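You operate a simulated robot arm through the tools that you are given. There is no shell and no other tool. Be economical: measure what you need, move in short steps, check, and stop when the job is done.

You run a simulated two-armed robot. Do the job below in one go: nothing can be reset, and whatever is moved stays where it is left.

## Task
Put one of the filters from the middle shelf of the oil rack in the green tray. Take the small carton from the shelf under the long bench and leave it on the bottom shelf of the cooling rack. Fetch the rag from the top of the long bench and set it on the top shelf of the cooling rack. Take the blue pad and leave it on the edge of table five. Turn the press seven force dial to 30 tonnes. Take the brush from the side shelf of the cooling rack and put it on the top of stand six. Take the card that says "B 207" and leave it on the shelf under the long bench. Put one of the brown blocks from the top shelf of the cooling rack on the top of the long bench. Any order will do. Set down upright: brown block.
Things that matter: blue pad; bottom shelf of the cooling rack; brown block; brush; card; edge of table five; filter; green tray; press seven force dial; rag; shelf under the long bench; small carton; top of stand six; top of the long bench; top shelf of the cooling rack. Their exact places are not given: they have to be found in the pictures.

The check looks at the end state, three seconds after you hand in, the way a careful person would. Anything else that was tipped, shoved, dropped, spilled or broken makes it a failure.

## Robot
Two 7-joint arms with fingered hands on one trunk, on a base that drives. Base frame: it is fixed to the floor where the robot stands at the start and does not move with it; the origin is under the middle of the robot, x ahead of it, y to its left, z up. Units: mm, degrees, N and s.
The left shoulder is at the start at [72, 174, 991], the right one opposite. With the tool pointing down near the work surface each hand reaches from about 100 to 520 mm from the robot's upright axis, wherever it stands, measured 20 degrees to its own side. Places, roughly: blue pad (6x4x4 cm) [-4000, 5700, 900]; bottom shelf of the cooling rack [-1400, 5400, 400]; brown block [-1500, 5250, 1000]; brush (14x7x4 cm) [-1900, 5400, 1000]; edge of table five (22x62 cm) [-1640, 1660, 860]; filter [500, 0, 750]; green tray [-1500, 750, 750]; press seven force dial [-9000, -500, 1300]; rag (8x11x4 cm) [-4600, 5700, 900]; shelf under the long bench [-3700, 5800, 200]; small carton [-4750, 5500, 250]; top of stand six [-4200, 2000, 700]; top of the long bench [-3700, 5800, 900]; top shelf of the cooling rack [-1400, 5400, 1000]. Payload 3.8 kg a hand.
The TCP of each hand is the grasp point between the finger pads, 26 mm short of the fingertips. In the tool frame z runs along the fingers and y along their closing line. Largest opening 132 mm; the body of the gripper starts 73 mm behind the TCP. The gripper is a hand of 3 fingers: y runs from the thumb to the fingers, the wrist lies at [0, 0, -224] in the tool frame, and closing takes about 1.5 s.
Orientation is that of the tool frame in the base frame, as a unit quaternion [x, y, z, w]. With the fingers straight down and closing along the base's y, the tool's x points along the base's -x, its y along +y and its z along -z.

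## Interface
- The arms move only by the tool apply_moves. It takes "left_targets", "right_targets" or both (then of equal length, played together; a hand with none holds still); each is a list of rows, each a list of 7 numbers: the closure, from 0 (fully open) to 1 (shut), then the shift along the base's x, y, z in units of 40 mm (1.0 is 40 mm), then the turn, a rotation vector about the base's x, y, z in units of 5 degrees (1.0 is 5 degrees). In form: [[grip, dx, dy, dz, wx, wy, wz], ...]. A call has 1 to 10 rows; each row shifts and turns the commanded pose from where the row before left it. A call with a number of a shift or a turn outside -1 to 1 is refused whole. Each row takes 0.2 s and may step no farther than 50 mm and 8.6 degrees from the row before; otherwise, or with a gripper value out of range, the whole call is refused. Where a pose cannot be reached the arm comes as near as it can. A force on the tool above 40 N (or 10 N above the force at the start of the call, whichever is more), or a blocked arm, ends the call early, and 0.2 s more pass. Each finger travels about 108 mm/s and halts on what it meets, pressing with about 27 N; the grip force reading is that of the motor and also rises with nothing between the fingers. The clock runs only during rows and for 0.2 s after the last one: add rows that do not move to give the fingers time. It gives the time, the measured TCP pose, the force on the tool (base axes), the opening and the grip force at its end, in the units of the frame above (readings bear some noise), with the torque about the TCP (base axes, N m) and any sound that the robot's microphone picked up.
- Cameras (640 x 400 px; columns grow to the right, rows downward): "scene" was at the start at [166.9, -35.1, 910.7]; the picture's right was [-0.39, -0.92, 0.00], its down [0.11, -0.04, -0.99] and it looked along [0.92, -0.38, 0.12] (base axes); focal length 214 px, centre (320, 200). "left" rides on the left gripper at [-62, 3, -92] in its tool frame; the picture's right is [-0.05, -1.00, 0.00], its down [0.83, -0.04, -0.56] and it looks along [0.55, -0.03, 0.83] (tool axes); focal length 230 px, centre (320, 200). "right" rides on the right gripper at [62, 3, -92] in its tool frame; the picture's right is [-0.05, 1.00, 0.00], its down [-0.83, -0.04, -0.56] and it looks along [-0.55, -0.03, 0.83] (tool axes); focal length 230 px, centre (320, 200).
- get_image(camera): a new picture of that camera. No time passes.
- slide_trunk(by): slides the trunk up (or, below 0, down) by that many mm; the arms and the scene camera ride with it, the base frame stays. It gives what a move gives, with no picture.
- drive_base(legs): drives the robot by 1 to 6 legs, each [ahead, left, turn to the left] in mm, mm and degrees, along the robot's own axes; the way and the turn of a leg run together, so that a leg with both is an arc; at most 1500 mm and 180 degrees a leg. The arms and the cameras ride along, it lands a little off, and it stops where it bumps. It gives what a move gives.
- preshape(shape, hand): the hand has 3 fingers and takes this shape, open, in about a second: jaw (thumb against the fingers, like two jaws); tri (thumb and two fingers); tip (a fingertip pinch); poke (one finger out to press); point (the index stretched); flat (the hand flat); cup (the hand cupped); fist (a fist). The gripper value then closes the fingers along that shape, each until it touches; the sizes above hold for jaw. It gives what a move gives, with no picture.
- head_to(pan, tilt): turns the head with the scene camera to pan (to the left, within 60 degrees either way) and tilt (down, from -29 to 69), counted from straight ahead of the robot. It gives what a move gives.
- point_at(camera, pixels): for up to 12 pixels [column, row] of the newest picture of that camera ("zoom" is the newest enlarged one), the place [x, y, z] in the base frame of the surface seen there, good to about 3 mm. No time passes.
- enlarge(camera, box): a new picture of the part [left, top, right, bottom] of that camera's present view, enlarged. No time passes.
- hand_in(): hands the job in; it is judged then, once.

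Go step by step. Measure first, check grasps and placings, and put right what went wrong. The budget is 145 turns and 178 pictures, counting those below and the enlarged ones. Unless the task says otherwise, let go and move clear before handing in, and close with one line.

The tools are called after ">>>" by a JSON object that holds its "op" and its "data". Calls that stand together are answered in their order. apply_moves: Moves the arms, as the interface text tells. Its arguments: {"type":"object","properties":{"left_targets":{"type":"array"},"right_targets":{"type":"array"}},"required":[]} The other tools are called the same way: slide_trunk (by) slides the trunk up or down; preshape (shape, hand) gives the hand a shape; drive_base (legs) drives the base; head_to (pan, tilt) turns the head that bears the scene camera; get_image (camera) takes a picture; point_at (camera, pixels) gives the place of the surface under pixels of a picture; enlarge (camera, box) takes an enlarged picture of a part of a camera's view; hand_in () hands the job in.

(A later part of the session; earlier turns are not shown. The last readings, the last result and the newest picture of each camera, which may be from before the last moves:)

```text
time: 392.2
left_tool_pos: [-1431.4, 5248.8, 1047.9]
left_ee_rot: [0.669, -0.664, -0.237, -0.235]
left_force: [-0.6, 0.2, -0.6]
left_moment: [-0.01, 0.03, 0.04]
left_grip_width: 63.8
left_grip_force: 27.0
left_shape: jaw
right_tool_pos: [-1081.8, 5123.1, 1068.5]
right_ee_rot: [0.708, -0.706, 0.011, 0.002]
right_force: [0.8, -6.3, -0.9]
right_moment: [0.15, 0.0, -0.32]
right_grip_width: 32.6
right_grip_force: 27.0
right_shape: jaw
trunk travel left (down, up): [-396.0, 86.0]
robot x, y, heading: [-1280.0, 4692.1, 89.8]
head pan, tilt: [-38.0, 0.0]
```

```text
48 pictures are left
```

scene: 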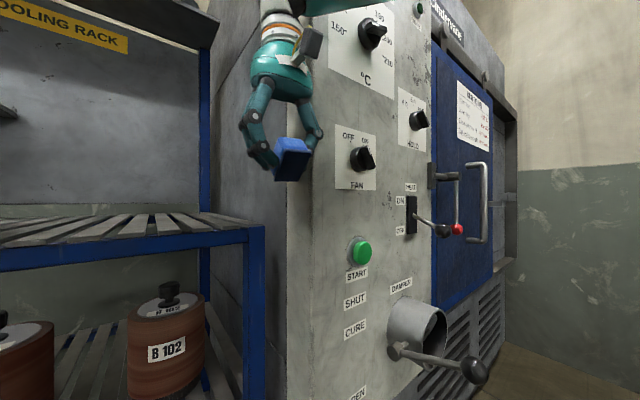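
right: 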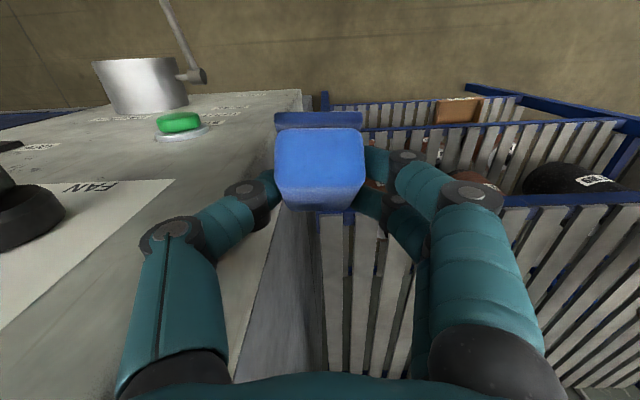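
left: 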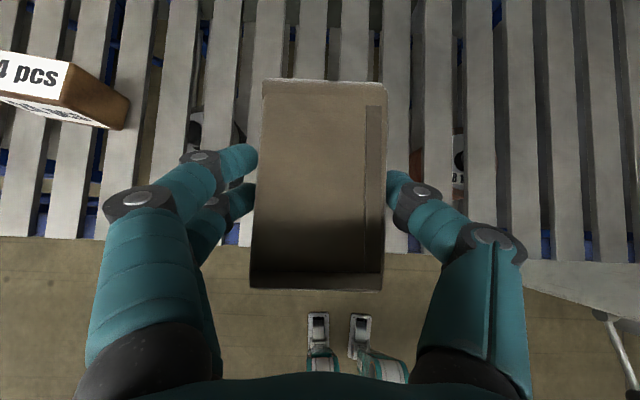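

Only the thumb touched the oven's blank panel corner; knobs untouched and pad still held. Back off, retract the right hand, then continue.

>>> {"op": "drive_base", "data": {"legs": [[-80, 20, 0]]}}

>>> {"op": "apply_moves", "data": {"right_targets": [[1, -0.3, -0.9, 0, 0, 0, 0], [1, -0.3, -0.9, 0, 0, 0, 0], [1, -0.3, -0.9, 0, 0, 0, 0], [1, -0.3, -0.9, 0, 0, 0, 0], [1, 0, -0.6, 0, 0, 0, 0]]}}

>>> {"op": "drive_base", "data": {"legs": [[155, 0, 0]]}}

>>> {"op": "get_image", "data": {"camera": "left"}}

```text
time: 393.3
left_tool_pos: [-1451.9, 5167.4, 1046.7]
left_ee_rot: [0.669, -0.665, -0.236, -0.235]
left_force: [0.0, -1.0, -0.6]
left_moment: [0.0, 0.05, 0.02]
left_grip_width: 63.7
left_grip_force: 27.1
left_shape: jaw
right_tool_pos: [-1101.7, 5042.4, 1068.2]
right_ee_rot: [-0.707, 0.707, -0.011, -0.003]
right_force: [-0.1, 0.2, 0.1]
right_moment: [0.02, 0.0, 0.03]
right_grip_width: 32.5
right_grip_force: 27.3
right_shape: jaw
trunk travel left (down, up): [-396.0, 86.0]
robot x, y, heading: [-1303.4, 4610.5, 89.9]
head pan, tilt: [-38.0, 0.0]
```

```text
time: 394.5
left_tool_pos: [-1451.1, 5167.2, 1048.0]
left_ee_rot: [0.669, -0.665, -0.236, -0.235]
left_force: [0.3, 0.4, -0.1]
left_moment: [0.0, 0.0, 0.01]
left_grip_width: 63.8
left_grip_force: 27.3
left_shape: jaw
right_tool_pos: [-1149.7, 4874.3, 1065.0]
right_ee_rot: [0.707, -0.707, 0.011, 0.003]
right_force: [-0.4, 0.7, -0.1]
right_moment: [0.0, -0.02, 0.01]
right_grip_width: 32.4
right_grip_force: 26.9
right_shape: jaw
trunk travel left (down, up): [-396.0, 86.0]
robot x, y, heading: [-1302.3, 4610.6, 89.7]
head pan, tilt: [-38.0, 0.0]
```

```text
time: 395.9
left_tool_pos: [-1450.9, 5325.2, 1047.5]
left_ee_rot: [0.669, -0.665, -0.235, -0.234]
left_force: [-0.5, 1.2, 0.1]
left_moment: [-0.02, -0.02, 0.03]
left_grip_width: 63.6
left_grip_force: 26.6
left_shape: jaw
right_tool_pos: [-1147.9, 5031.4, 1066.1]
right_ee_rot: [0.707, -0.707, 0.011, 0.003]
right_force: [0.3, -0.4, 0.0]
right_moment: [-0.02, -0.05, -0.02]
right_grip_width: 32.0
right_grip_force: 27.3
right_shape: jaw
trunk travel left (down, up): [-396.0, 86.0]
robot x, y, heading: [-1297.8, 4768.7, 90.0]
head pan, tilt: [-38.0, 0.0]
```

```text
47 pictures are left
```

left: 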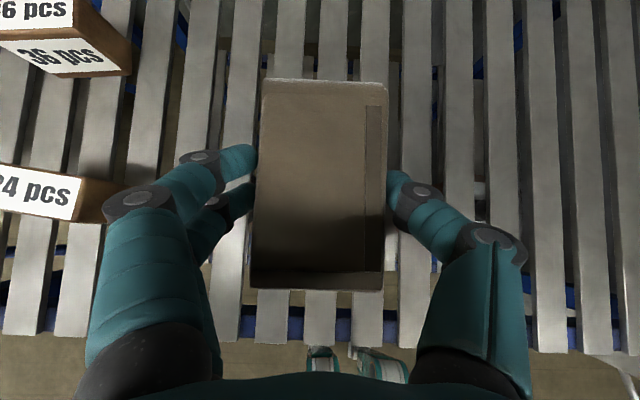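

Lower onto the shelf (≈−53 mm), shifted 20 mm right.

>>> {"op": "apply_moves", "data": {"left_targets": [[0.9, 0.5, 0, -0.5, 0, 0, 0], [0.9, 0, 0, -0.5, 0, 0, 0], [0.9, 0, 0, -0.25, 0, 0, 0], [0.9, 0, 0, 0, 0, 0, 0]]}}

>>> {"op": "apply_moves", "data": {"left_targets": [[0.9, 0, 0, -0.08, 0, 0, 0], [0.9, 0, 0, 0, 0, 0, 0]]}}

```text
time: 396.9
left_tool_pos: [-1430.9, 5325.4, 997.8]
left_ee_rot: [0.669, -0.665, -0.236, -0.235]
left_force: [0.8, 0.0, 0.1]
left_moment: [0.01, -0.02, -0.01]
left_grip_width: 63.8
left_grip_force: 26.8
left_shape: jaw
right_tool_pos: [-1148.3, 5030.1, 1066.5]
right_ee_rot: [0.708, -0.706, 0.011, 0.003]
right_force: [-0.5, -0.4, -0.5]
right_moment: [-0.01, 0.0, 0.01]
right_grip_width: 32.3
right_grip_force: 26.7
right_shape: jaw
trunk travel left (down, up): [-396.0, 86.0]
robot x, y, heading: [-1298.8, 4765.3, 89.5]
head pan, tilt: [-38.0, 0.0]
```

```text
time: 397.5
left_tool_pos: [-1431.7, 5325.1, 992.5]
left_ee_rot: [0.669, -0.665, -0.235, -0.234]
left_force: [0.2, -0.5, 0.6]
left_moment: [-0.02, 0.01, 0.0]
left_grip_width: 63.4
left_grip_force: 27.3
left_shape: jaw
right_tool_pos: [-1149.2, 5029.8, 1066.3]
right_ee_rot: [0.708, -0.706, 0.011, 0.003]
right_force: [0.5, -0.8, -0.2]
right_moment: [-0.01, 0.01, 0.0]
right_grip_width: 32.5
right_grip_force: 27.0
right_shape: jaw
trunk travel left (down, up): [-396.0, 86.0]
robot x, y, heading: [-1300.8, 4767.4, 90.2]
head pan, tilt: [-38.0, 0.0]
```

About touching. One last 2 mm, release and lift.

>>> {"op": "apply_moves", "data": {"left_targets": [[0.9, 0, 0, -0.05, 0, 0, 0], [0.75, 0, 0, 0, 0, 0, 0], [0.55, 0, 0, 0, 0, 0, 0], [0.35, 0, 0, 0, 0, 0, 0], [0.3, 0, 0, 0, 0, 0, 0], [0.3, 0, 0, 0.5, 0, 0, 0], [0.3, 0, 0, 0.9, 0, 0, 0], [0.3, 0, 0, 0.9, 0, 0, 0], [0.3, 0, -0.5, 0.5, 0, 0, 0]]}}

>>> {"op": "get_image", "data": {"camera": "left"}}

```text
time: 399.5
left_tool_pos: [-1431.3, 5305.0, 1104.5]
left_ee_rot: [0.669, -0.665, -0.235, -0.235]
left_force: [0.0, -0.3, 0.5]
left_moment: [0.03, 0.0, 0.0]
left_grip_width: 92.0
left_grip_force: 0.1
left_shape: jaw
right_tool_pos: [-1148.7, 5030.1, 1065.9]
right_ee_rot: [0.708, -0.706, 0.01, 0.002]
right_force: [0.4, -0.1, -0.7]
right_moment: [-0.01, 0.0, 0.01]
right_grip_width: 32.7
right_grip_force: 27.2
right_shape: jaw
trunk travel left (down, up): [-396.0, 86.0]
robot x, y, heading: [-1297.9, 4767.8, 89.8]
head pan, tilt: [-38.0, 0.0]
```

```text
46 pictures are left
```

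left: 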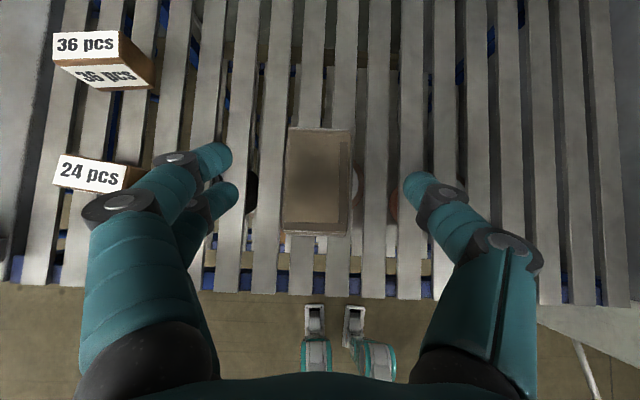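

Rag is on the top shelf. Back off, raise, and shift left to the side shelf for the brush.

>>> {"op": "drive_base", "data": {"legs": [[-220, 0, 0], [0, 395, 0]]}}

>>> {"op": "slide_trunk", "data": {"by": 84}}

>>> {"op": "head_to", "data": {"pan": 10, "tilt": 15}}

>>> {"op": "enlarge", "data": {"camera": "scene", "box": [160, 120, 400, 270]}}

```text
time: 404.8
left_tool_pos: [-1836.2, 5079.6, 1104.3]
left_ee_rot: [0.673, -0.66, -0.237, -0.234]
left_force: [0.9, -0.2, 0.0]
left_moment: [0.03, 0.0, 0.0]
left_grip_width: 91.9
left_grip_force: 0.0
left_shape: jaw
right_tool_pos: [-1549.8, 4808.6, 1065.9]
right_ee_rot: [0.712, -0.702, 0.011, 0.003]
right_force: [-0.1, 0.5, -0.2]
right_moment: [0.02, 0.02, 0.04]
right_grip_width: 32.5
right_grip_force: 26.7
right_shape: jaw
trunk travel left (down, up): [-396.0, 86.0]
robot x, y, heading: [-1697.9, 4544.4, 90.3]
head pan, tilt: [-38.0, 0.0]
```

```text
time: 406.0
left_tool_pos: [-1836.6, 5080.1, 1186.5]
left_ee_rot: [0.674, -0.661, -0.237, -0.231]
left_force: [0.2, 0.9, 0.2]
left_moment: [0.03, 0.01, 0.0]
left_grip_width: 92.1
left_grip_force: 0.1
left_shape: jaw
right_tool_pos: [-1549.6, 4809.8, 1148.8]
right_ee_rot: [0.712, -0.702, 0.012, 0.004]
right_force: [-0.7, -0.1, -0.5]
right_moment: [-0.03, 0.0, -0.01]
right_grip_width: 32.5
right_grip_force: 26.9
right_shape: jaw
trunk travel left (down, up): [-480.0, 2.0]
robot x, y, heading: [-1701.1, 4540.5, 90.7]
head pan, tilt: [-38.0, 0.0]
```

```text
time: 407.2
left_tool_pos: [-1837.4, 5079.3, 1186.2]
left_ee_rot: [0.673, -0.661, -0.237, -0.233]
left_force: [0.1, -0.2, 0.3]
left_moment: [0.03, -0.04, 0.01]
left_grip_width: 92.0
left_grip_force: 0.0
left_shape: jaw
right_tool_pos: [-1549.9, 4809.3, 1149.3]
right_ee_rot: [0.712, -0.702, 0.011, 0.002]
right_force: [0.7, -0.8, -0.2]
right_moment: [-0.03, -0.01, -0.01]
right_grip_width: 32.5
right_grip_force: 27.1
right_shape: jaw
trunk travel left (down, up): [-480.0, 2.0]
robot x, y, heading: [-1700.5, 4543.1, 90.7]
head pan, tilt: [10.0, 15.0]
```

```text
2.67 times, centred on (280, 195) of scene
```

zoom: 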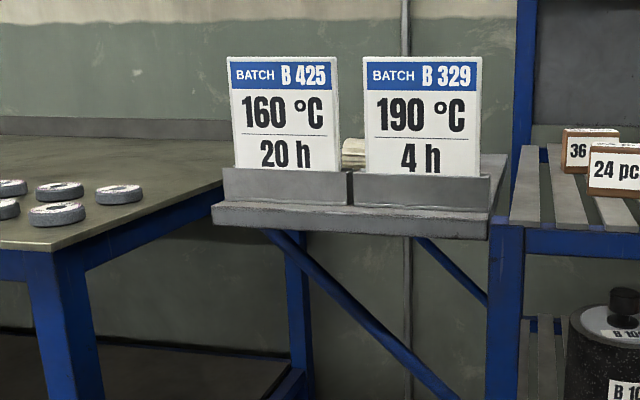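

Drive ahead so the left camera looks down behind the cards.

>>> {"op": "drive_base", "data": {"legs": [[280, 0, -0.6]]}}

>>> {"op": "get_image", "data": {"camera": "left"}}

```text
time: 409.1
left_tool_pos: [-1830.6, 5360.7, 1188.6]
left_ee_rot: [0.67, -0.663, -0.237, -0.234]
left_force: [0.0, 0.7, 0.2]
left_moment: [0.02, -0.04, -0.01]
left_grip_width: 91.9
left_grip_force: 0.1
left_shape: jaw
right_tool_pos: [-1548.1, 5086.7, 1149.1]
right_ee_rot: [0.708, -0.706, 0.01, 0.003]
right_force: [1.3, -0.6, -0.8]
right_moment: [0.03, 0.0, -0.02]
right_grip_width: 32.3
right_grip_force: 26.9
right_shape: jaw
trunk travel left (down, up): [-480.0, 2.0]
robot x, y, heading: [-1699.8, 4824.4, 89.9]
head pan, tilt: [10.0, 15.0]
```

```text
44 pictures are left
```

left: 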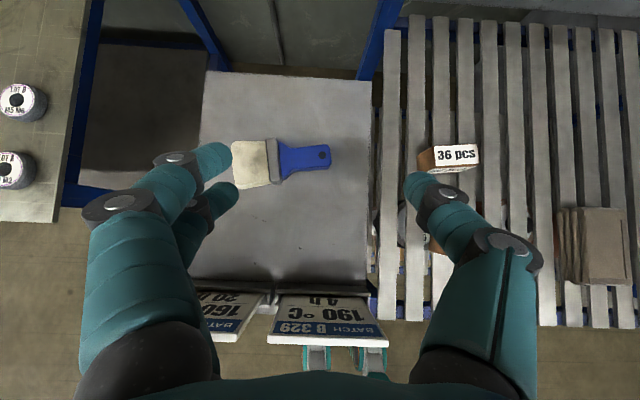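

>>> {"op": "point_at", "data": {"camera": "left", "pixels": [[305, 157], [285, 160], [325, 152], [255, 163], [270, 160], [305, 145], [305, 170], [350, 180], [250, 145], [320, 270], [330, 300], [235, 163]]}}

>>> {"op": "enlarge", "data": {"camera": "left", "box": [200, 110, 360, 210]}}

```text
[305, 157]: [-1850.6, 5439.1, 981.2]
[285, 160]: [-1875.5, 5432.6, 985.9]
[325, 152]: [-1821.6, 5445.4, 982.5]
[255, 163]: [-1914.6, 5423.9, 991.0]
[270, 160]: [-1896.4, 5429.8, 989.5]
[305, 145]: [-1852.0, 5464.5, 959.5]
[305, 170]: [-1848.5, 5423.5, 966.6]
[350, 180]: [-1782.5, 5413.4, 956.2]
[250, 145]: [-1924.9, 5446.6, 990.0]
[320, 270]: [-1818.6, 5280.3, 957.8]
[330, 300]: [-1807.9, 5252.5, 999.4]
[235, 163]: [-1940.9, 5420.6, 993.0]
```

```text
4.00 times, centred on (280, 160) of left
```

zoom: 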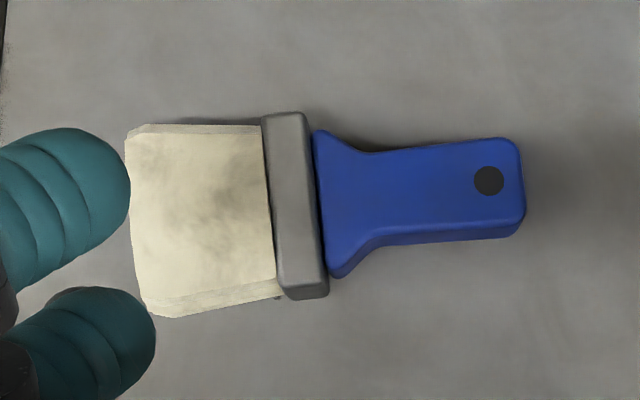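

Brush lies along x (yaw ≈10°): handle x −1875..−1815, y≈5440, top z 982. The hand must point down and close along y, so drive in 95 mm, untilt, then twist −80°.

>>> {"op": "drive_base", "data": {"legs": [[95, 0, 0]]}}

>>> {"op": "apply_moves", "data": {"left_targets": [[0.3, 0, -0.08, -0.43, -1, 0, 0], [0.3, 0, -0.08, -0.43, -1, 0, 0], [0.3, 0, -0.08, -0.43, -1, 0, 0], [0.3, 0, -0.08, -0.43, -1, 0, 0], [0.3, 0, -0.08, -0.43, -1, 0, 0], [0.3, 0, -0.08, -0.43, -1, 0, 0], [0.3, 0, -0.08, -0.43, -1, 0, 0], [0.3, 0, -0.08, -0.43, -0.9, 0, 0]]}}

>>> {"op": "apply_moves", "data": {"left_targets": [[0.4, 0, 0, 0, 0, 0, -1], [0.4, 0, 0, 0, 0, 0, -1], [0.4, 0, 0, 0, 0, 0, -1], [0.4, 0, 0, 0, 0, 0, -1], [0.4, 0, 0, 0, 0, 0, -1], [0.4, 0, 0, 0, 0, 0, -1], [0.4, 0, 0, 0, 0, 0, -1], [0.4, 0, 0, 0, 0, 0, -1]]}}

>>> {"op": "apply_moves", "data": {"left_targets": [[0.4, 0, 0, 0, 0, 0, -1], [0.4, 0, 0, 0, 0, 0, -1], [0.4, 0, 0, 0, 0, 0, -1], [0.4, 0, 0, 0, 0, 0, -1], [0.4, 0, 0, 0, 0, 0, -1], [0.4, 0, 0, 0, 0, 0, -1], [0.4, 0, 0, 0, 0, 0, -1], [0.4, 0, 0, 0, 0, 0, -1]]}}

>>> {"op": "get_image", "data": {"camera": "left"}}

```text
time: 410.2
left_tool_pos: [-1831.8, 5454.8, 1188.8]
left_ee_rot: [0.67, -0.664, -0.236, -0.234]
left_force: [-0.3, 0.9, 0.3]
left_moment: [0.01, -0.02, 0.01]
left_grip_width: 92.1
left_grip_force: 0.1
left_shape: jaw
right_tool_pos: [-1547.9, 5180.0, 1151.1]
right_ee_rot: [0.708, -0.706, 0.01, 0.003]
right_force: [-0.1, -0.2, 0.0]
right_moment: [-0.01, -0.02, -0.03]
right_grip_width: 32.3
right_grip_force: 26.8
right_shape: jaw
trunk travel left (down, up): [-480.0, 2.0]
robot x, y, heading: [-1699.4, 4914.6, 90.0]
head pan, tilt: [10.0, 15.0]
```

```text
time: 412.1
left_tool_pos: [-1831.7, 5428.9, 1049.0]
left_ee_rot: [0.71, -0.704, 0.002, 0.006]
left_force: [-0.5, -0.5, -0.3]
left_moment: [-0.02, 0.03, 0.02]
left_grip_width: 92.0
left_grip_force: 0.1
left_shape: jaw
right_tool_pos: [-1549.6, 5181.0, 1150.5]
right_ee_rot: [0.708, -0.706, 0.01, 0.003]
right_force: [-0.6, 0.5, -0.5]
right_moment: [0.02, -0.01, 0.01]
right_grip_width: 32.5
right_grip_force: 26.9
right_shape: jaw
trunk travel left (down, up): [-480.0, 2.0]
robot x, y, heading: [-1704.2, 4918.3, 89.8]
head pan, tilt: [10.0, 15.0]
```

```text
time: 413.9
left_tool_pos: [-1831.8, 5428.7, 1050.3]
left_ee_rot: [-0.426, 0.905, 0.0, -0.005]
left_force: [0.9, 0.2, 1.0]
left_moment: [-0.02, 0.02, 0.03]
left_grip_width: 79.5
left_grip_force: 0.0
left_shape: jaw
right_tool_pos: [-1548.1, 5180.6, 1150.4]
right_ee_rot: [0.708, -0.706, 0.01, 0.002]
right_force: [0.6, -0.4, -0.9]
right_moment: [0.0, -0.02, 0.0]
right_grip_width: 32.4
right_grip_force: 26.8
right_shape: jaw
trunk travel left (down, up): [-480.0, 2.0]
robot x, y, heading: [-1701.5, 4917.1, 89.9]
head pan, tilt: [10.0, 15.0]
```

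```text
time: 415.6
left_tool_pos: [-1830.0, 5429.0, 1050.3]
left_ee_rot: [-0.09, 0.996, 0.002, -0.006]
left_force: [-0.9, -0.1, 0.5]
left_moment: [0.0, -0.04, -0.01]
left_grip_width: 79.9
left_grip_force: 0.1
left_shape: jaw
right_tool_pos: [-1548.3, 5180.6, 1150.1]
right_ee_rot: [0.708, -0.706, 0.01, 0.003]
right_force: [0.2, -0.3, 0.0]
right_moment: [-0.04, 0.0, 0.0]
right_grip_width: 32.2
right_grip_force: 27.0
right_shape: jaw
trunk travel left (down, up): [-480.0, 2.0]
robot x, y, heading: [-1700.2, 4920.3, 89.8]
head pan, tilt: [10.0, 15.0]
```

```text
42 pictures are left
```

left: 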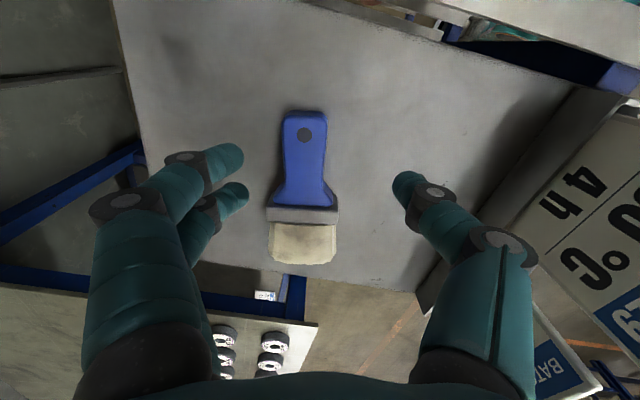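

Aligned with the brush. Move −32 x, +11 y, descend to z≈986, close.

>>> {"op": "apply_moves", "data": {"left_targets": [[0.4, -0.8, 0.27, 0, 0, 0, 0], [0.4, 0, 0, -0.8, 0, 0, 0], [0.4, 0, 0, -0.8, 0, 0, 0], [0.4, 0, 0, 0, 0, 0, 0], [0.6, 0, 0, 0, 0, 0, 0], [0.8, 0, 0, 0, 0, 0, 0], [1, 0, 0, 0, 0, 0, 0], [1, 0, 0, 0, 0, 0, 0], [1, 0, 0, 0, 0, 0, 0], [1, 0, 0, 0, 0, 0, 0]]}}

>>> {"op": "apply_moves", "data": {"left_targets": [[1, 0, 0, 0.5, 0, 0, 0], [1, 0, 0, 0.9, 0, 0, 0], [1, 0, 0, 0.9, 0, 0, 0], [1, 0, 0, 0.9, 0, 0, 0], [1, 0, 0, 0.9, 0, 0, 0], [1, 0, 0, 0, 0, 0, 0]]}}

>>> {"op": "get_image", "data": {"camera": "left"}}

```text
time: 417.9
left_tool_pos: [-1862.0, 5440.6, 986.9]
left_ee_rot: [-0.091, 0.996, 0.002, -0.006]
left_force: [0.3, 0.2, 0.2]
left_moment: [0.04, 0.01, 0.0]
left_grip_width: 26.6
left_grip_force: 26.8
left_shape: jaw
right_tool_pos: [-1547.9, 5181.4, 1150.7]
right_ee_rot: [0.709, -0.706, 0.01, 0.003]
right_force: [0.4, -0.2, -0.8]
right_moment: [0.0, 0.03, -0.02]
right_grip_width: 32.5
right_grip_force: 27.3
right_shape: jaw
trunk travel left (down, up): [-480.0, 2.0]
robot x, y, heading: [-1701.2, 4917.9, 89.7]
head pan, tilt: [10.0, 15.0]
```

```text
time: 419.2
left_tool_pos: [-1863.5, 5438.3, 1150.6]
left_ee_rot: [-0.09, 0.996, 0.002, -0.006]
left_force: [0.4, -0.3, -1.9]
left_moment: [0.01, -0.01, 0.06]
left_grip_width: 26.6
left_grip_force: 26.5
left_shape: jaw
right_tool_pos: [-1548.6, 5181.5, 1148.7]
right_ee_rot: [0.708, -0.706, 0.011, 0.001]
right_force: [-0.7, -0.6, -0.5]
right_moment: [0.0, 0.0, 0.01]
right_grip_width: 32.1
right_grip_force: 26.3
right_shape: jaw
trunk travel left (down, up): [-480.0, 2.0]
robot x, y, heading: [-1700.6, 4916.8, 89.9]
head pan, tilt: [10.0, 15.0]
```

```text
41 pictures are left
```

left: 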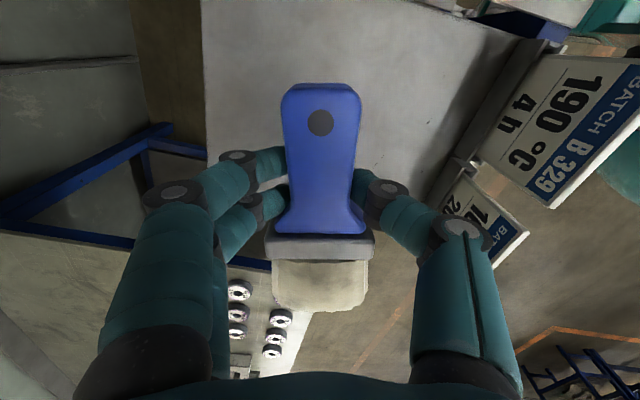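

Brush held. Raise a little, back off, turn 180° and go to table five's far edge with the pad.

>>> {"op": "apply_moves", "data": {"left_targets": [[1, 0, 0, 0.5, 0, 0, 0], [1, 0, 0, 0, 0, 0, 0]]}}

>>> {"op": "drive_base", "data": {"legs": [[-550, 0, 0], [0, 0, 180], [1400, 0, 0], [300, 210, 0]]}}

>>> {"op": "head_to", "data": {"pan": -10, "tilt": 15}}

>>> {"op": "get_image", "data": {"camera": "scene"}}

```text
time: 419.9
left_tool_pos: [-1863.5, 5439.9, 1170.7]
left_ee_rot: [-0.089, 0.996, 0.002, -0.006]
left_force: [-0.6, 0.1, -0.9]
left_moment: [0.04, -0.05, 0.0]
left_grip_width: 26.3
left_grip_force: 27.2
left_shape: jaw
right_tool_pos: [-1548.4, 5181.3, 1149.9]
right_ee_rot: [0.709, -0.705, 0.011, 0.002]
right_force: [0.2, 0.8, 0.1]
right_moment: [0.01, -0.02, -0.01]
right_grip_width: 32.5
right_grip_force: 26.9
right_shape: jaw
trunk travel left (down, up): [-480.0, 2.0]
robot x, y, heading: [-1700.3, 4913.5, 89.9]
head pan, tilt: [10.0, 15.0]
```

```text
time: 438.9
left_tool_pos: [-1342.9, 2161.6, 1171.5]
left_ee_rot: [0.996, 0.09, 0.005, 0.003]
left_force: [-0.5, -0.4, -0.5]
left_moment: [-0.04, 0.07, 0.01]
left_grip_width: 25.7
left_grip_force: 26.9
left_shape: jaw
right_tool_pos: [-1658.4, 2420.3, 1151.3]
right_ee_rot: [0.706, 0.709, 0.002, -0.009]
right_force: [-0.5, 0.9, 0.8]
right_moment: [0.01, 0.01, 0.01]
right_grip_width: 32.5
right_grip_force: 26.4
right_shape: jaw
trunk travel left (down, up): [-480.0, 2.0]
robot x, y, heading: [-1506.5, 2679.8, -90.0]
head pan, tilt: [10.0, 15.0]
```

```text
time: 439.7
left_tool_pos: [-1342.9, 2161.0, 1171.8]
left_ee_rot: [0.996, 0.091, 0.005, 0.002]
left_force: [1.0, 0.4, -1.3]
left_moment: [0.01, 0.06, 0.0]
left_grip_width: 25.6
left_grip_force: 27.3
left_shape: jaw
right_tool_pos: [-1657.6, 2419.0, 1150.6]
right_ee_rot: [0.706, 0.708, 0.003, -0.011]
right_force: [0.2, 0.7, -0.7]
right_moment: [-0.01, -0.04, 0.0]
right_grip_width: 32.3
right_grip_force: 27.2
right_shape: jaw
trunk travel left (down, up): [-480.0, 2.0]
robot x, y, heading: [-1507.2, 2680.1, -89.7]
head pan, tilt: [-10.0, 15.0]
```

```text
40 pictures are left
```

scene: 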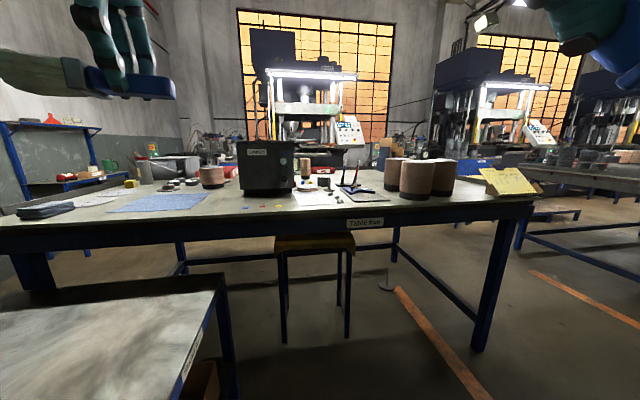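

Table five's far side is ahead; a low stand is at the lower left. Measure the edge and obstacles.

>>> {"op": "point_at", "data": {"camera": "scene", "pixels": [[365, 213], [365, 206], [320, 205], [430, 205], [285, 190], [260, 190], [230, 280], [100, 330], [350, 190], [400, 190], [315, 240], [190, 375]]}}

>>> {"op": "enlarge", "data": {"camera": "scene", "box": [230, 140, 530, 260]}}

```text
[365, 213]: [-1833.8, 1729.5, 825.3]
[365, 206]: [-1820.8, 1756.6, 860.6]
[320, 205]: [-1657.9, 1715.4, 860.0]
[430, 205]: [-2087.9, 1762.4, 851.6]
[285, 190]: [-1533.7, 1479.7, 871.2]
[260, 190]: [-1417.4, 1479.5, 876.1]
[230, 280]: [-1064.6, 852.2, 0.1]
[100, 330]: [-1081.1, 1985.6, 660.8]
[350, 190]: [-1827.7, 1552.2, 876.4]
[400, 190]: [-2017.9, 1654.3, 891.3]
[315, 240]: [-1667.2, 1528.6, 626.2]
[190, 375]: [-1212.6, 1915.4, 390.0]
```

```text
2.13 times, centred on (380, 200) of scene
```

zoom: 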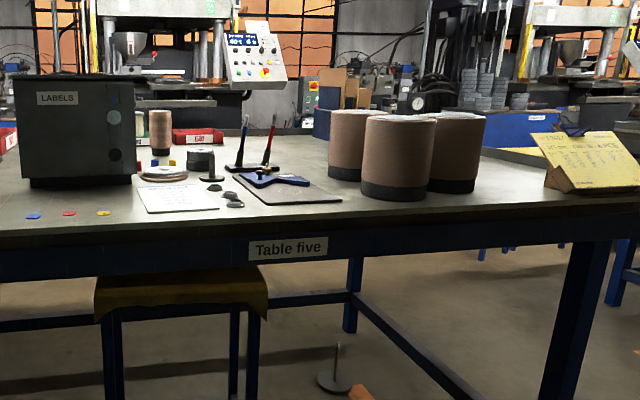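

Edge strip near (-1750, 1695, 860) is free. Retract the left hand, drive in, and lower the trunk.

>>> {"op": "apply_moves", "data": {"left_targets": [[1, 0, 1, 0, 0, 0, 0], [1, 0, 1, 0, 0, 0, 0], [1, 0, 1, 0, 0, 0, 0], [1, 0, 1, 0, 0, 0, 0], [1, 0, 1, 0, 0, 0, 0], [1, 0, 0, 0, 0, 0, 0]]}}

>>> {"op": "drive_base", "data": {"legs": [[0, -100, 0], [535, 0, 0]]}}

>>> {"op": "slide_trunk", "data": {"by": -150}}

>>> {"op": "apply_moves", "data": {"right_targets": [[1, 0, -0.95, 0, 0, 0, 0], [1, 0, -0.95, 0, 0, 0, 0], [1, 0, -0.95, 0, 0, 0, 0], [1, 0, -0.95, 0, 0, 0, 0], [1, 0, -0.7, -0.3, 0, 0, 0], [1, 0, 0, -0.8, 0, 0, 0], [1, 0, 0, 0, 0, 0, 0]]}}

>>> {"op": "get_image", "data": {"camera": "right"}}

```text
time: 441.1
left_tool_pos: [-1341.8, 2361.8, 1169.6]
left_ee_rot: [0.996, 0.09, 0.006, 0.002]
left_force: [-0.6, -0.9, -0.7]
left_moment: [-0.05, 0.03, 0.0]
left_grip_width: 26.0
left_grip_force: 27.6
left_shape: jaw
right_tool_pos: [-1659.3, 2418.7, 1149.4]
right_ee_rot: [0.706, 0.708, 0.002, -0.009]
right_force: [-0.7, 0.6, -0.4]
right_moment: [-0.02, -0.01, 0.01]
right_grip_width: 32.5
right_grip_force: 26.8
right_shape: jaw
trunk travel left (down, up): [-480.0, 2.0]
robot x, y, heading: [-1508.1, 2686.7, -90.1]
head pan, tilt: [-10.0, 15.0]
```

```text
time: 445.3
left_tool_pos: [-1442.5, 1829.8, 1168.5]
left_ee_rot: [0.996, 0.09, 0.006, 0.004]
left_force: [-0.5, 0.4, -0.8]
left_moment: [-0.03, 0.04, 0.01]
left_grip_width: 25.8
left_grip_force: 27.0
left_shape: jaw
right_tool_pos: [-1758.8, 1887.4, 1150.4]
right_ee_rot: [0.706, 0.708, 0.003, -0.01]
right_force: [0.0, -0.1, -0.1]
right_moment: [0.02, -0.01, -0.01]
right_grip_width: 32.8
right_grip_force: 27.0
right_shape: jaw
trunk travel left (down, up): [-480.0, 2.0]
robot x, y, heading: [-1607.0, 2149.5, -89.8]
head pan, tilt: [-10.0, 15.0]
```

```text
time: 447.1
left_tool_pos: [-1443.1, 1831.2, 1018.2]
left_ee_rot: [0.996, 0.091, 0.005, 0.003]
left_force: [0.2, 0.7, -1.1]
left_moment: [-0.05, 0.05, 0.0]
left_grip_width: 25.6
left_grip_force: 27.1
left_shape: jaw
right_tool_pos: [-1758.9, 1886.8, 1000.1]
right_ee_rot: [0.706, 0.708, 0.003, -0.01]
right_force: [-1.2, -0.6, -0.7]
right_moment: [-0.01, 0.04, -0.01]
right_grip_width: 32.3
right_grip_force: 27.6
right_shape: jaw
trunk travel left (down, up): [-330.0, 152.0]
robot x, y, heading: [-1605.4, 2148.3, -90.1]
head pan, tilt: [-10.0, 15.0]
```

```text
time: 448.7
left_tool_pos: [-1443.2, 1830.6, 1018.6]
left_ee_rot: [0.996, 0.092, 0.005, 0.002]
left_force: [-0.1, 0.5, -1.1]
left_moment: [0.0, 0.03, 0.01]
left_grip_width: 25.9
left_grip_force: 27.0
left_shape: jaw
right_tool_pos: [-1759.2, 1707.1, 956.2]
right_ee_rot: [0.706, 0.708, 0.003, -0.009]
right_force: [-0.1, 0.3, 0.2]
right_moment: [-0.05, -0.02, -0.01]
right_grip_width: 32.3
right_grip_force: 26.8
right_shape: jaw
trunk travel left (down, up): [-330.0, 152.0]
robot x, y, heading: [-1606.0, 2149.5, -89.8]
head pan, tilt: [-10.0, 15.0]
```

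```text
38 pictures are left
```

right: 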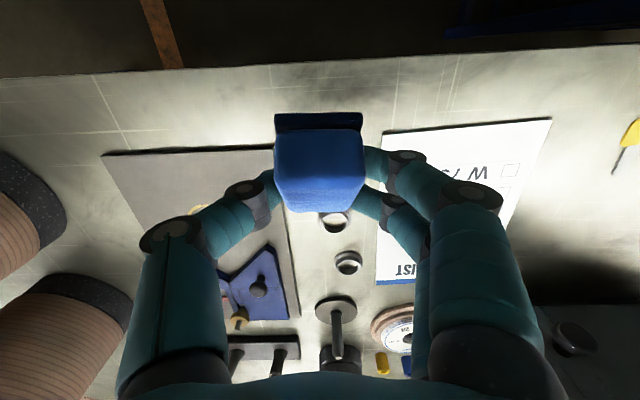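

>>> {"op": "point_at", "data": {"camera": "right", "pixels": [[105, 160], [385, 133], [550, 122], [320, 75], [200, 120], [300, 95], [335, 222], [440, 90], [270, 150]]}}

```text
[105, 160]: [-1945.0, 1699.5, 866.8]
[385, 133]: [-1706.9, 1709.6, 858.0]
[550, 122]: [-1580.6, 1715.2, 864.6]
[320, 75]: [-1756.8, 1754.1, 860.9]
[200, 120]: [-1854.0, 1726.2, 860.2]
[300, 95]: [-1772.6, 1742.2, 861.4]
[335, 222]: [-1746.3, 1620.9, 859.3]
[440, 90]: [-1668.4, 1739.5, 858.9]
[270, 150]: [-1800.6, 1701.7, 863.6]
```

The pad was gripped with the hand tilted 41°, so tilt again before placing. Back up 130 mm and tilt while reaching forward.

>>> {"op": "drive_base", "data": {"legs": [[-130, 0, 0]]}}

>>> {"op": "apply_moves", "data": {"right_targets": [[1, 0, -0.4, 0.3, -1, 0, 0], [1, 0, -0.4, 0, -1, 0, 0], [1, 0, -0.4, 0, -1, 0, 0], [1, 0, -0.4, 0, -1, 0, 0], [1, 0, -0.4, 0, -1, 0, 0], [1, 0, -0.4, 0, -1, 0, 0], [1, 0, -0.4, 0, -1, 0, 0], [1, 0, -0.45, 0, -1, 0, 0], [1, 0, 0, 0, 0, 0, 0]]}}

>>> {"op": "get_image", "data": {"camera": "right"}}

>>> {"op": "point_at", "data": {"camera": "right", "pixels": [[320, 140], [320, 165], [320, 195], [285, 140], [355, 140], [320, 120]]}}

```text
time: 450.0
left_tool_pos: [-1443.3, 1955.6, 1019.9]
left_ee_rot: [0.996, 0.091, 0.006, 0.003]
left_force: [0.0, 1.0, -0.5]
left_moment: [-0.07, 0.04, 0.0]
left_grip_width: 25.9
left_grip_force: 27.3
left_shape: jaw
right_tool_pos: [-1759.0, 1834.1, 956.0]
right_ee_rot: [0.706, 0.708, 0.003, -0.01]
right_force: [0.4, 0.6, -0.5]
right_moment: [-0.01, -0.02, -0.02]
right_grip_width: 32.5
right_grip_force: 26.5
right_shape: jaw
trunk travel left (down, up): [-330.0, 152.0]
robot x, y, heading: [-1604.8, 2275.1, -89.9]
head pan, tilt: [-10.0, 15.0]
```

```text
time: 452.0
left_tool_pos: [-1443.2, 1955.6, 1018.6]
left_ee_rot: [0.996, 0.091, 0.005, 0.002]
left_force: [0.0, -0.6, -1.7]
left_moment: [0.02, 0.03, 0.02]
left_grip_width: 25.7
left_grip_force: 26.6
left_shape: jaw
right_tool_pos: [-1758.3, 1704.7, 966.5]
right_ee_rot: [0.667, 0.666, -0.24, 0.233]
right_force: [-0.2, -0.1, -0.1]
right_moment: [0.0, 0.0, 0.01]
right_grip_width: 32.3
right_grip_force: 26.8
right_shape: jaw
trunk travel left (down, up): [-330.0, 152.0]
robot x, y, heading: [-1608.3, 2276.5, -90.0]
head pan, tilt: [-10.0, 15.0]
```

```text
37 pictures are left
```

right: 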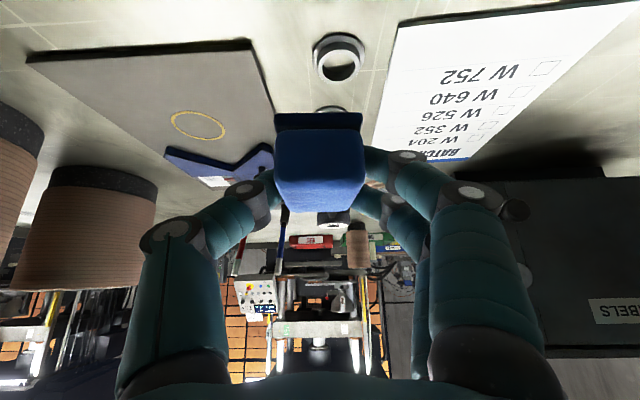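

```text
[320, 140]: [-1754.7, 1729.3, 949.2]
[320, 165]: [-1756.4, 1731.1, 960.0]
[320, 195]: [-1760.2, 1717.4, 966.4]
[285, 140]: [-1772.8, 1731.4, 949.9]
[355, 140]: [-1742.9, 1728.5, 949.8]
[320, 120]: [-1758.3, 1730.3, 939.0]
```

Pad is level now (front face y≈1730, top z 966). Lower 72 mm, then feel for contact.

>>> {"op": "apply_moves", "data": {"right_targets": [[1, 0, 0, -0.8, 0, 0, 0], [1, 0, 0, -0.7, 0, 0, 0], [1, 0, 0, -0.25, 0, 0, 0], [1, 0, 0, 0, 0, 0, 0]]}}

>>> {"op": "apply_moves", "data": {"right_targets": [[1, 0, 0, -0.08, 0, 0, 0], [1, 0, 0, 0, 0, 0, 0]]}}

>>> {"op": "point_at", "data": {"camera": "right", "pixels": [[338, 75], [320, 60]]}}

```text
time: 453.0
left_tool_pos: [-1442.9, 1956.2, 1020.3]
left_ee_rot: [0.996, 0.09, 0.005, 0.003]
left_force: [0.3, -0.2, -0.3]
left_moment: [-0.04, 0.06, 0.03]
left_grip_width: 25.5
left_grip_force: 26.7
left_shape: jaw
right_tool_pos: [-1758.4, 1703.7, 900.2]
right_ee_rot: [0.666, 0.665, -0.243, 0.235]
right_force: [-1.9, -0.6, 16.0]
right_moment: [-0.21, -0.04, -0.04]
right_grip_width: 32.5
right_grip_force: 27.1
right_shape: jaw
trunk travel left (down, up): [-330.0, 152.0]
robot x, y, heading: [-1606.7, 2276.1, -89.9]
head pan, tilt: [-10.0, 15.0]
```

```text
time: 453.6
left_tool_pos: [-1443.1, 1956.4, 1019.5]
left_ee_rot: [0.996, 0.09, 0.006, 0.003]
left_force: [0.2, -0.9, -0.9]
left_moment: [0.0, 0.05, -0.03]
left_grip_width: 25.9
left_grip_force: 27.3
left_shape: jaw
right_tool_pos: [-1758.6, 1703.2, 900.8]
right_ee_rot: [0.665, 0.665, -0.243, 0.237]
right_force: [-3.3, -3.6, 31.4]
right_moment: [-0.43, -0.06, -0.09]
right_grip_width: 33.5
right_grip_force: 27.2
right_shape: jaw
trunk travel left (down, up): [-330.0, 152.0]
robot x, y, heading: [-1608.2, 2275.2, -90.1]
head pan, tilt: [-10.0, 15.0]
```

```text
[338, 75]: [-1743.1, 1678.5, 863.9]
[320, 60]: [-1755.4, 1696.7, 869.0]
```

Contact came early: the small ring at (−1745,1690) is under the pad. Lift and look.

>>> {"op": "apply_moves", "data": {"right_targets": [[1, 0, 0, 0.8, 0, 0, 0], [1, 0, 0.8, 0.9, 0, 0, 0], [1, 0, 0, 0, 0, 0, 0]]}}

>>> {"op": "get_image", "data": {"camera": "right"}}

>>> {"op": "point_at", "data": {"camera": "right", "pixels": [[320, 60], [420, 60], [250, 60], [320, 20], [250, 25], [400, 30]]}}

>>> {"op": "head_to", "data": {"pan": -12, "tilt": 35}}

>>> {"op": "get_image", "data": {"camera": "scene"}}

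```text
time: 454.4
left_tool_pos: [-1443.4, 1954.1, 1018.4]
left_ee_rot: [0.996, 0.09, 0.005, 0.002]
left_force: [-0.5, -0.7, -1.7]
left_moment: [-0.01, 0.02, 0.01]
left_grip_width: 25.7
left_grip_force: 27.3
left_shape: jaw
right_tool_pos: [-1759.2, 1736.2, 962.8]
right_ee_rot: [0.667, 0.667, -0.24, 0.231]
right_force: [0.6, -0.2, -0.2]
right_moment: [0.01, 0.01, -0.01]
right_grip_width: 32.9
right_grip_force: 27.0
right_shape: jaw
trunk travel left (down, up): [-330.0, 152.0]
robot x, y, heading: [-1604.9, 2275.3, -90.1]
head pan, tilt: [-10.0, 15.0]
```

```text
36 pictures are left
```

right: 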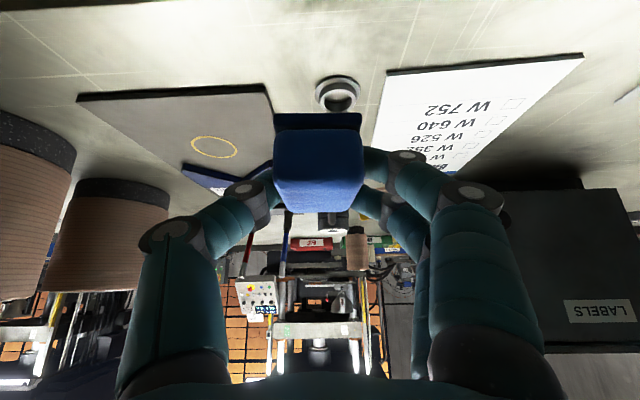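

```text
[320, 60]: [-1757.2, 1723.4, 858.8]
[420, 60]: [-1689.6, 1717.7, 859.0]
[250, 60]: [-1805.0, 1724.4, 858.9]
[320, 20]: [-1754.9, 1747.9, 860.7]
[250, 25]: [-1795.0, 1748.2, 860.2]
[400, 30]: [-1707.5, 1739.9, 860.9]
```

```text
time: 455.2
left_tool_pos: [-1443.5, 1954.2, 1018.7]
left_ee_rot: [0.996, 0.09, 0.006, 0.002]
left_force: [-0.7, 0.1, -1.5]
left_moment: [0.02, 0.03, 0.0]
left_grip_width: 25.7
left_grip_force: 26.9
left_shape: jaw
right_tool_pos: [-1759.1, 1736.3, 964.2]
right_ee_rot: [0.667, 0.667, -0.24, 0.231]
right_force: [-0.5, 0.6, -0.8]
right_moment: [0.05, 0.0, 0.0]
right_grip_width: 32.6
right_grip_force: 27.0
right_shape: jaw
trunk travel left (down, up): [-330.0, 152.0]
robot x, y, heading: [-1606.4, 2274.7, -90.2]
head pan, tilt: [-12.0, 35.0]
```

```text
35 pictures are left
```

scene: 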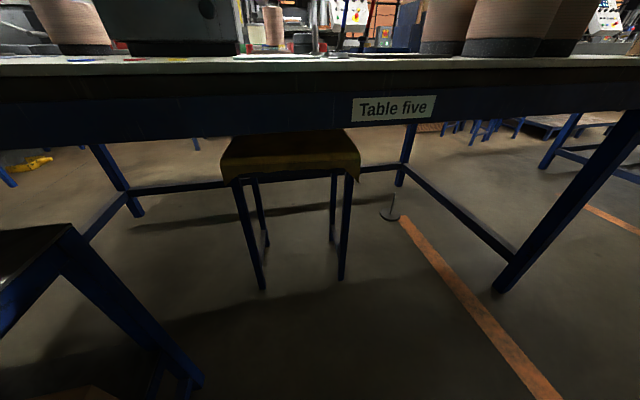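

Free spot is the strip y 1701–1757 in front of the ring, between plate and paper. Place the pad there (TCP y 1731), release and rise.

>>> {"op": "apply_moves", "data": {"right_targets": [[1, 0.1, -0.13, -0.7, 0, 0, 0], [1, 0, 0, -0.8, 0, 0, 0], [1, 0, 0, -0.2, 0, 0, 0], [1, 0, 0, -0.07, 0, 0, 0], [1, 0, 0, 0, 0, 0, 0]]}}

>>> {"op": "get_image", "data": {"camera": "right"}}

```text
time: 456.4
left_tool_pos: [-1443.6, 1957.4, 1020.0]
left_ee_rot: [0.996, 0.09, 0.005, 0.004]
left_force: [0.5, 0.1, -1.1]
left_moment: [-0.02, 0.06, 0.0]
left_grip_width: 26.0
left_grip_force: 26.6
left_shape: jaw
right_tool_pos: [-1755.0, 1732.8, 896.1]
right_ee_rot: [0.666, 0.665, -0.242, 0.235]
right_force: [-3.2, 5.8, 26.8]
right_moment: [-0.42, -0.06, -0.04]
right_grip_width: 33.7
right_grip_force: 27.2
right_shape: jaw
trunk travel left (down, up): [-330.0, 152.0]
robot x, y, heading: [-1609.5, 2276.2, -89.8]
head pan, tilt: [-12.0, 35.0]
```

```text
34 pictures are left
```

right: 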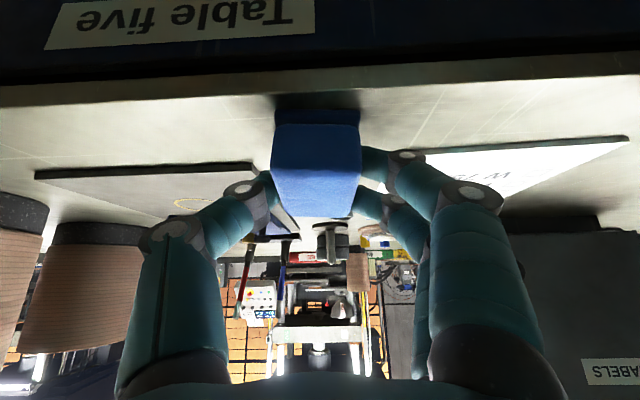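

Pad rests at the edge. Release, rise, back off, and head toward stand six.

>>> {"op": "apply_moves", "data": {"right_targets": [[1, 0, 0, 0.06, 0, 0, 0], [0.85, 0, 0, 0, 0, 0, 0], [0.7, 0, 0, 0, 0, 0, 0], [0.55, 0, 0, 0, 0, 0, 0], [0.5, 0, 0, 0, 0, 0, 0], [0.5, 0, 0, 0.5, 0, 0, 0], [0.5, 0, 0, 0.9, 0, 0, 0], [0.5, 0, 0.3, 0.9, 0, 0, 0]]}}

>>> {"op": "get_image", "data": {"camera": "right"}}

>>> {"op": "drive_base", "data": {"legs": [[-350, 0, 0], [0, -1450, 0]]}}

>>> {"op": "head_to", "data": {"pan": -45, "tilt": 12}}

>>> {"op": "get_image", "data": {"camera": "scene"}}

```text
time: 458.2
left_tool_pos: [-1442.7, 1955.9, 1019.2]
left_ee_rot: [0.996, 0.09, 0.006, 0.004]
left_force: [0.0, 0.5, -1.7]
left_moment: [0.03, 0.05, -0.02]
left_grip_width: 25.8
left_grip_force: 26.6
left_shape: jaw
right_tool_pos: [-1755.9, 1743.4, 985.8]
right_ee_rot: [0.667, 0.666, -0.24, 0.232]
right_force: [0.8, 0.2, 0.3]
right_moment: [-0.01, -0.01, 0.01]
right_grip_width: 65.3
right_grip_force: 0.0
right_shape: jaw
trunk travel left (down, up): [-330.0, 152.0]
robot x, y, heading: [-1606.4, 2278.1, -90.1]
head pan, tilt: [-12.0, 35.0]
```

```text
33 pictures are left
```

right: 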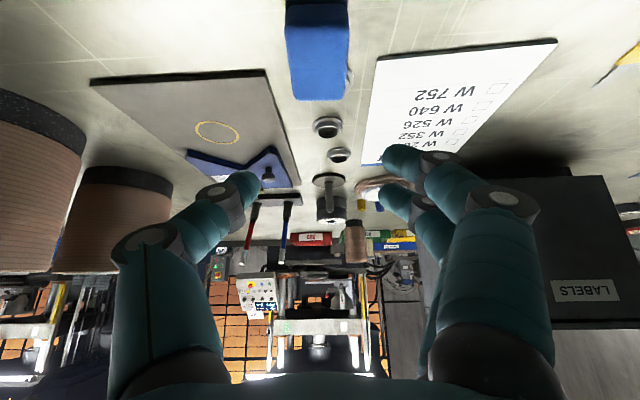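

```text
time: 472.9
left_tool_pos: [-2898.7, 2322.2, 1019.7]
left_ee_rot: [0.997, 0.076, 0.006, 0.003]
left_force: [-0.2, 0.4, -1.2]
left_moment: [-0.02, 0.05, -0.03]
left_grip_width: 25.7
left_grip_force: 27.0
left_shape: jaw
right_tool_pos: [-3217.5, 2120.3, 986.3]
right_ee_rot: [0.676, 0.657, -0.244, 0.228]
right_force: [-0.1, -0.4, 0.0]
right_moment: [-0.01, 0.0, -0.03]
right_grip_width: 65.5
right_grip_force: 0.0
right_shape: jaw
trunk travel left (down, up): [-330.0, 152.0]
robot x, y, heading: [-3052.8, 2646.5, -91.5]
head pan, tilt: [-12.0, 35.0]
```

```text
time: 473.9
left_tool_pos: [-2898.0, 2322.6, 1018.1]
left_ee_rot: [0.997, 0.077, 0.005, 0.003]
left_force: [1.5, 0.1, -0.4]
left_moment: [0.01, 0.08, -0.02]
left_grip_width: 25.8
left_grip_force: 26.8
left_shape: jaw
right_tool_pos: [-3217.0, 2118.4, 985.1]
right_ee_rot: [0.676, 0.657, -0.243, 0.229]
right_force: [-0.1, -0.4, 0.1]
right_moment: [-0.02, 0.01, 0.03]
right_grip_width: 65.3
right_grip_force: 0.1
right_shape: jaw
trunk travel left (down, up): [-330.0, 152.0]
robot x, y, heading: [-3054.3, 2650.2, -91.9]
head pan, tilt: [-45.0, 12.0]
```

```text
32 pictures are left
```

scene: 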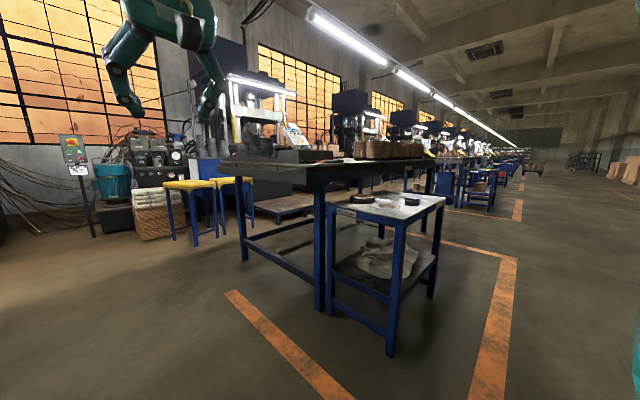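

Pad sits cleanly at the edge. Stand six is the small stand at (385,210). Measure its top.

>>> {"op": "enlarge", "data": {"camera": "scene", "box": [310, 170, 470, 270]}}

>>> {"op": "point_at", "data": {"camera": "scene", "pixels": [[330, 207], [400, 225], [443, 200], [388, 204], [361, 198], [405, 212], [420, 205], [412, 201], [370, 212], [390, 350]]}}

```text
4.00 times, centred on (390, 220) of scene
```

zoom: 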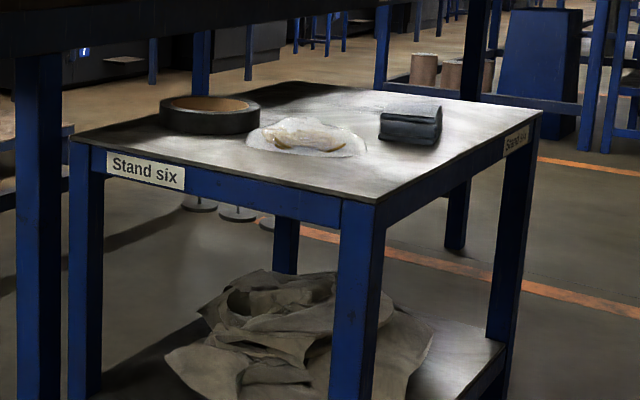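

```text
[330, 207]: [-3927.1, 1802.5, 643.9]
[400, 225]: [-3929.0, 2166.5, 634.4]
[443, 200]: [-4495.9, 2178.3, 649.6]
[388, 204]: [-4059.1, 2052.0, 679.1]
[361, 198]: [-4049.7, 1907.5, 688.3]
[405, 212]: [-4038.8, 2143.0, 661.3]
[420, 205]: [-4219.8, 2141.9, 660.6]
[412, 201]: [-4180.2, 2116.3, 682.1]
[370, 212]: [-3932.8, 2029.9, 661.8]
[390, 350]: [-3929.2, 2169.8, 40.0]
```

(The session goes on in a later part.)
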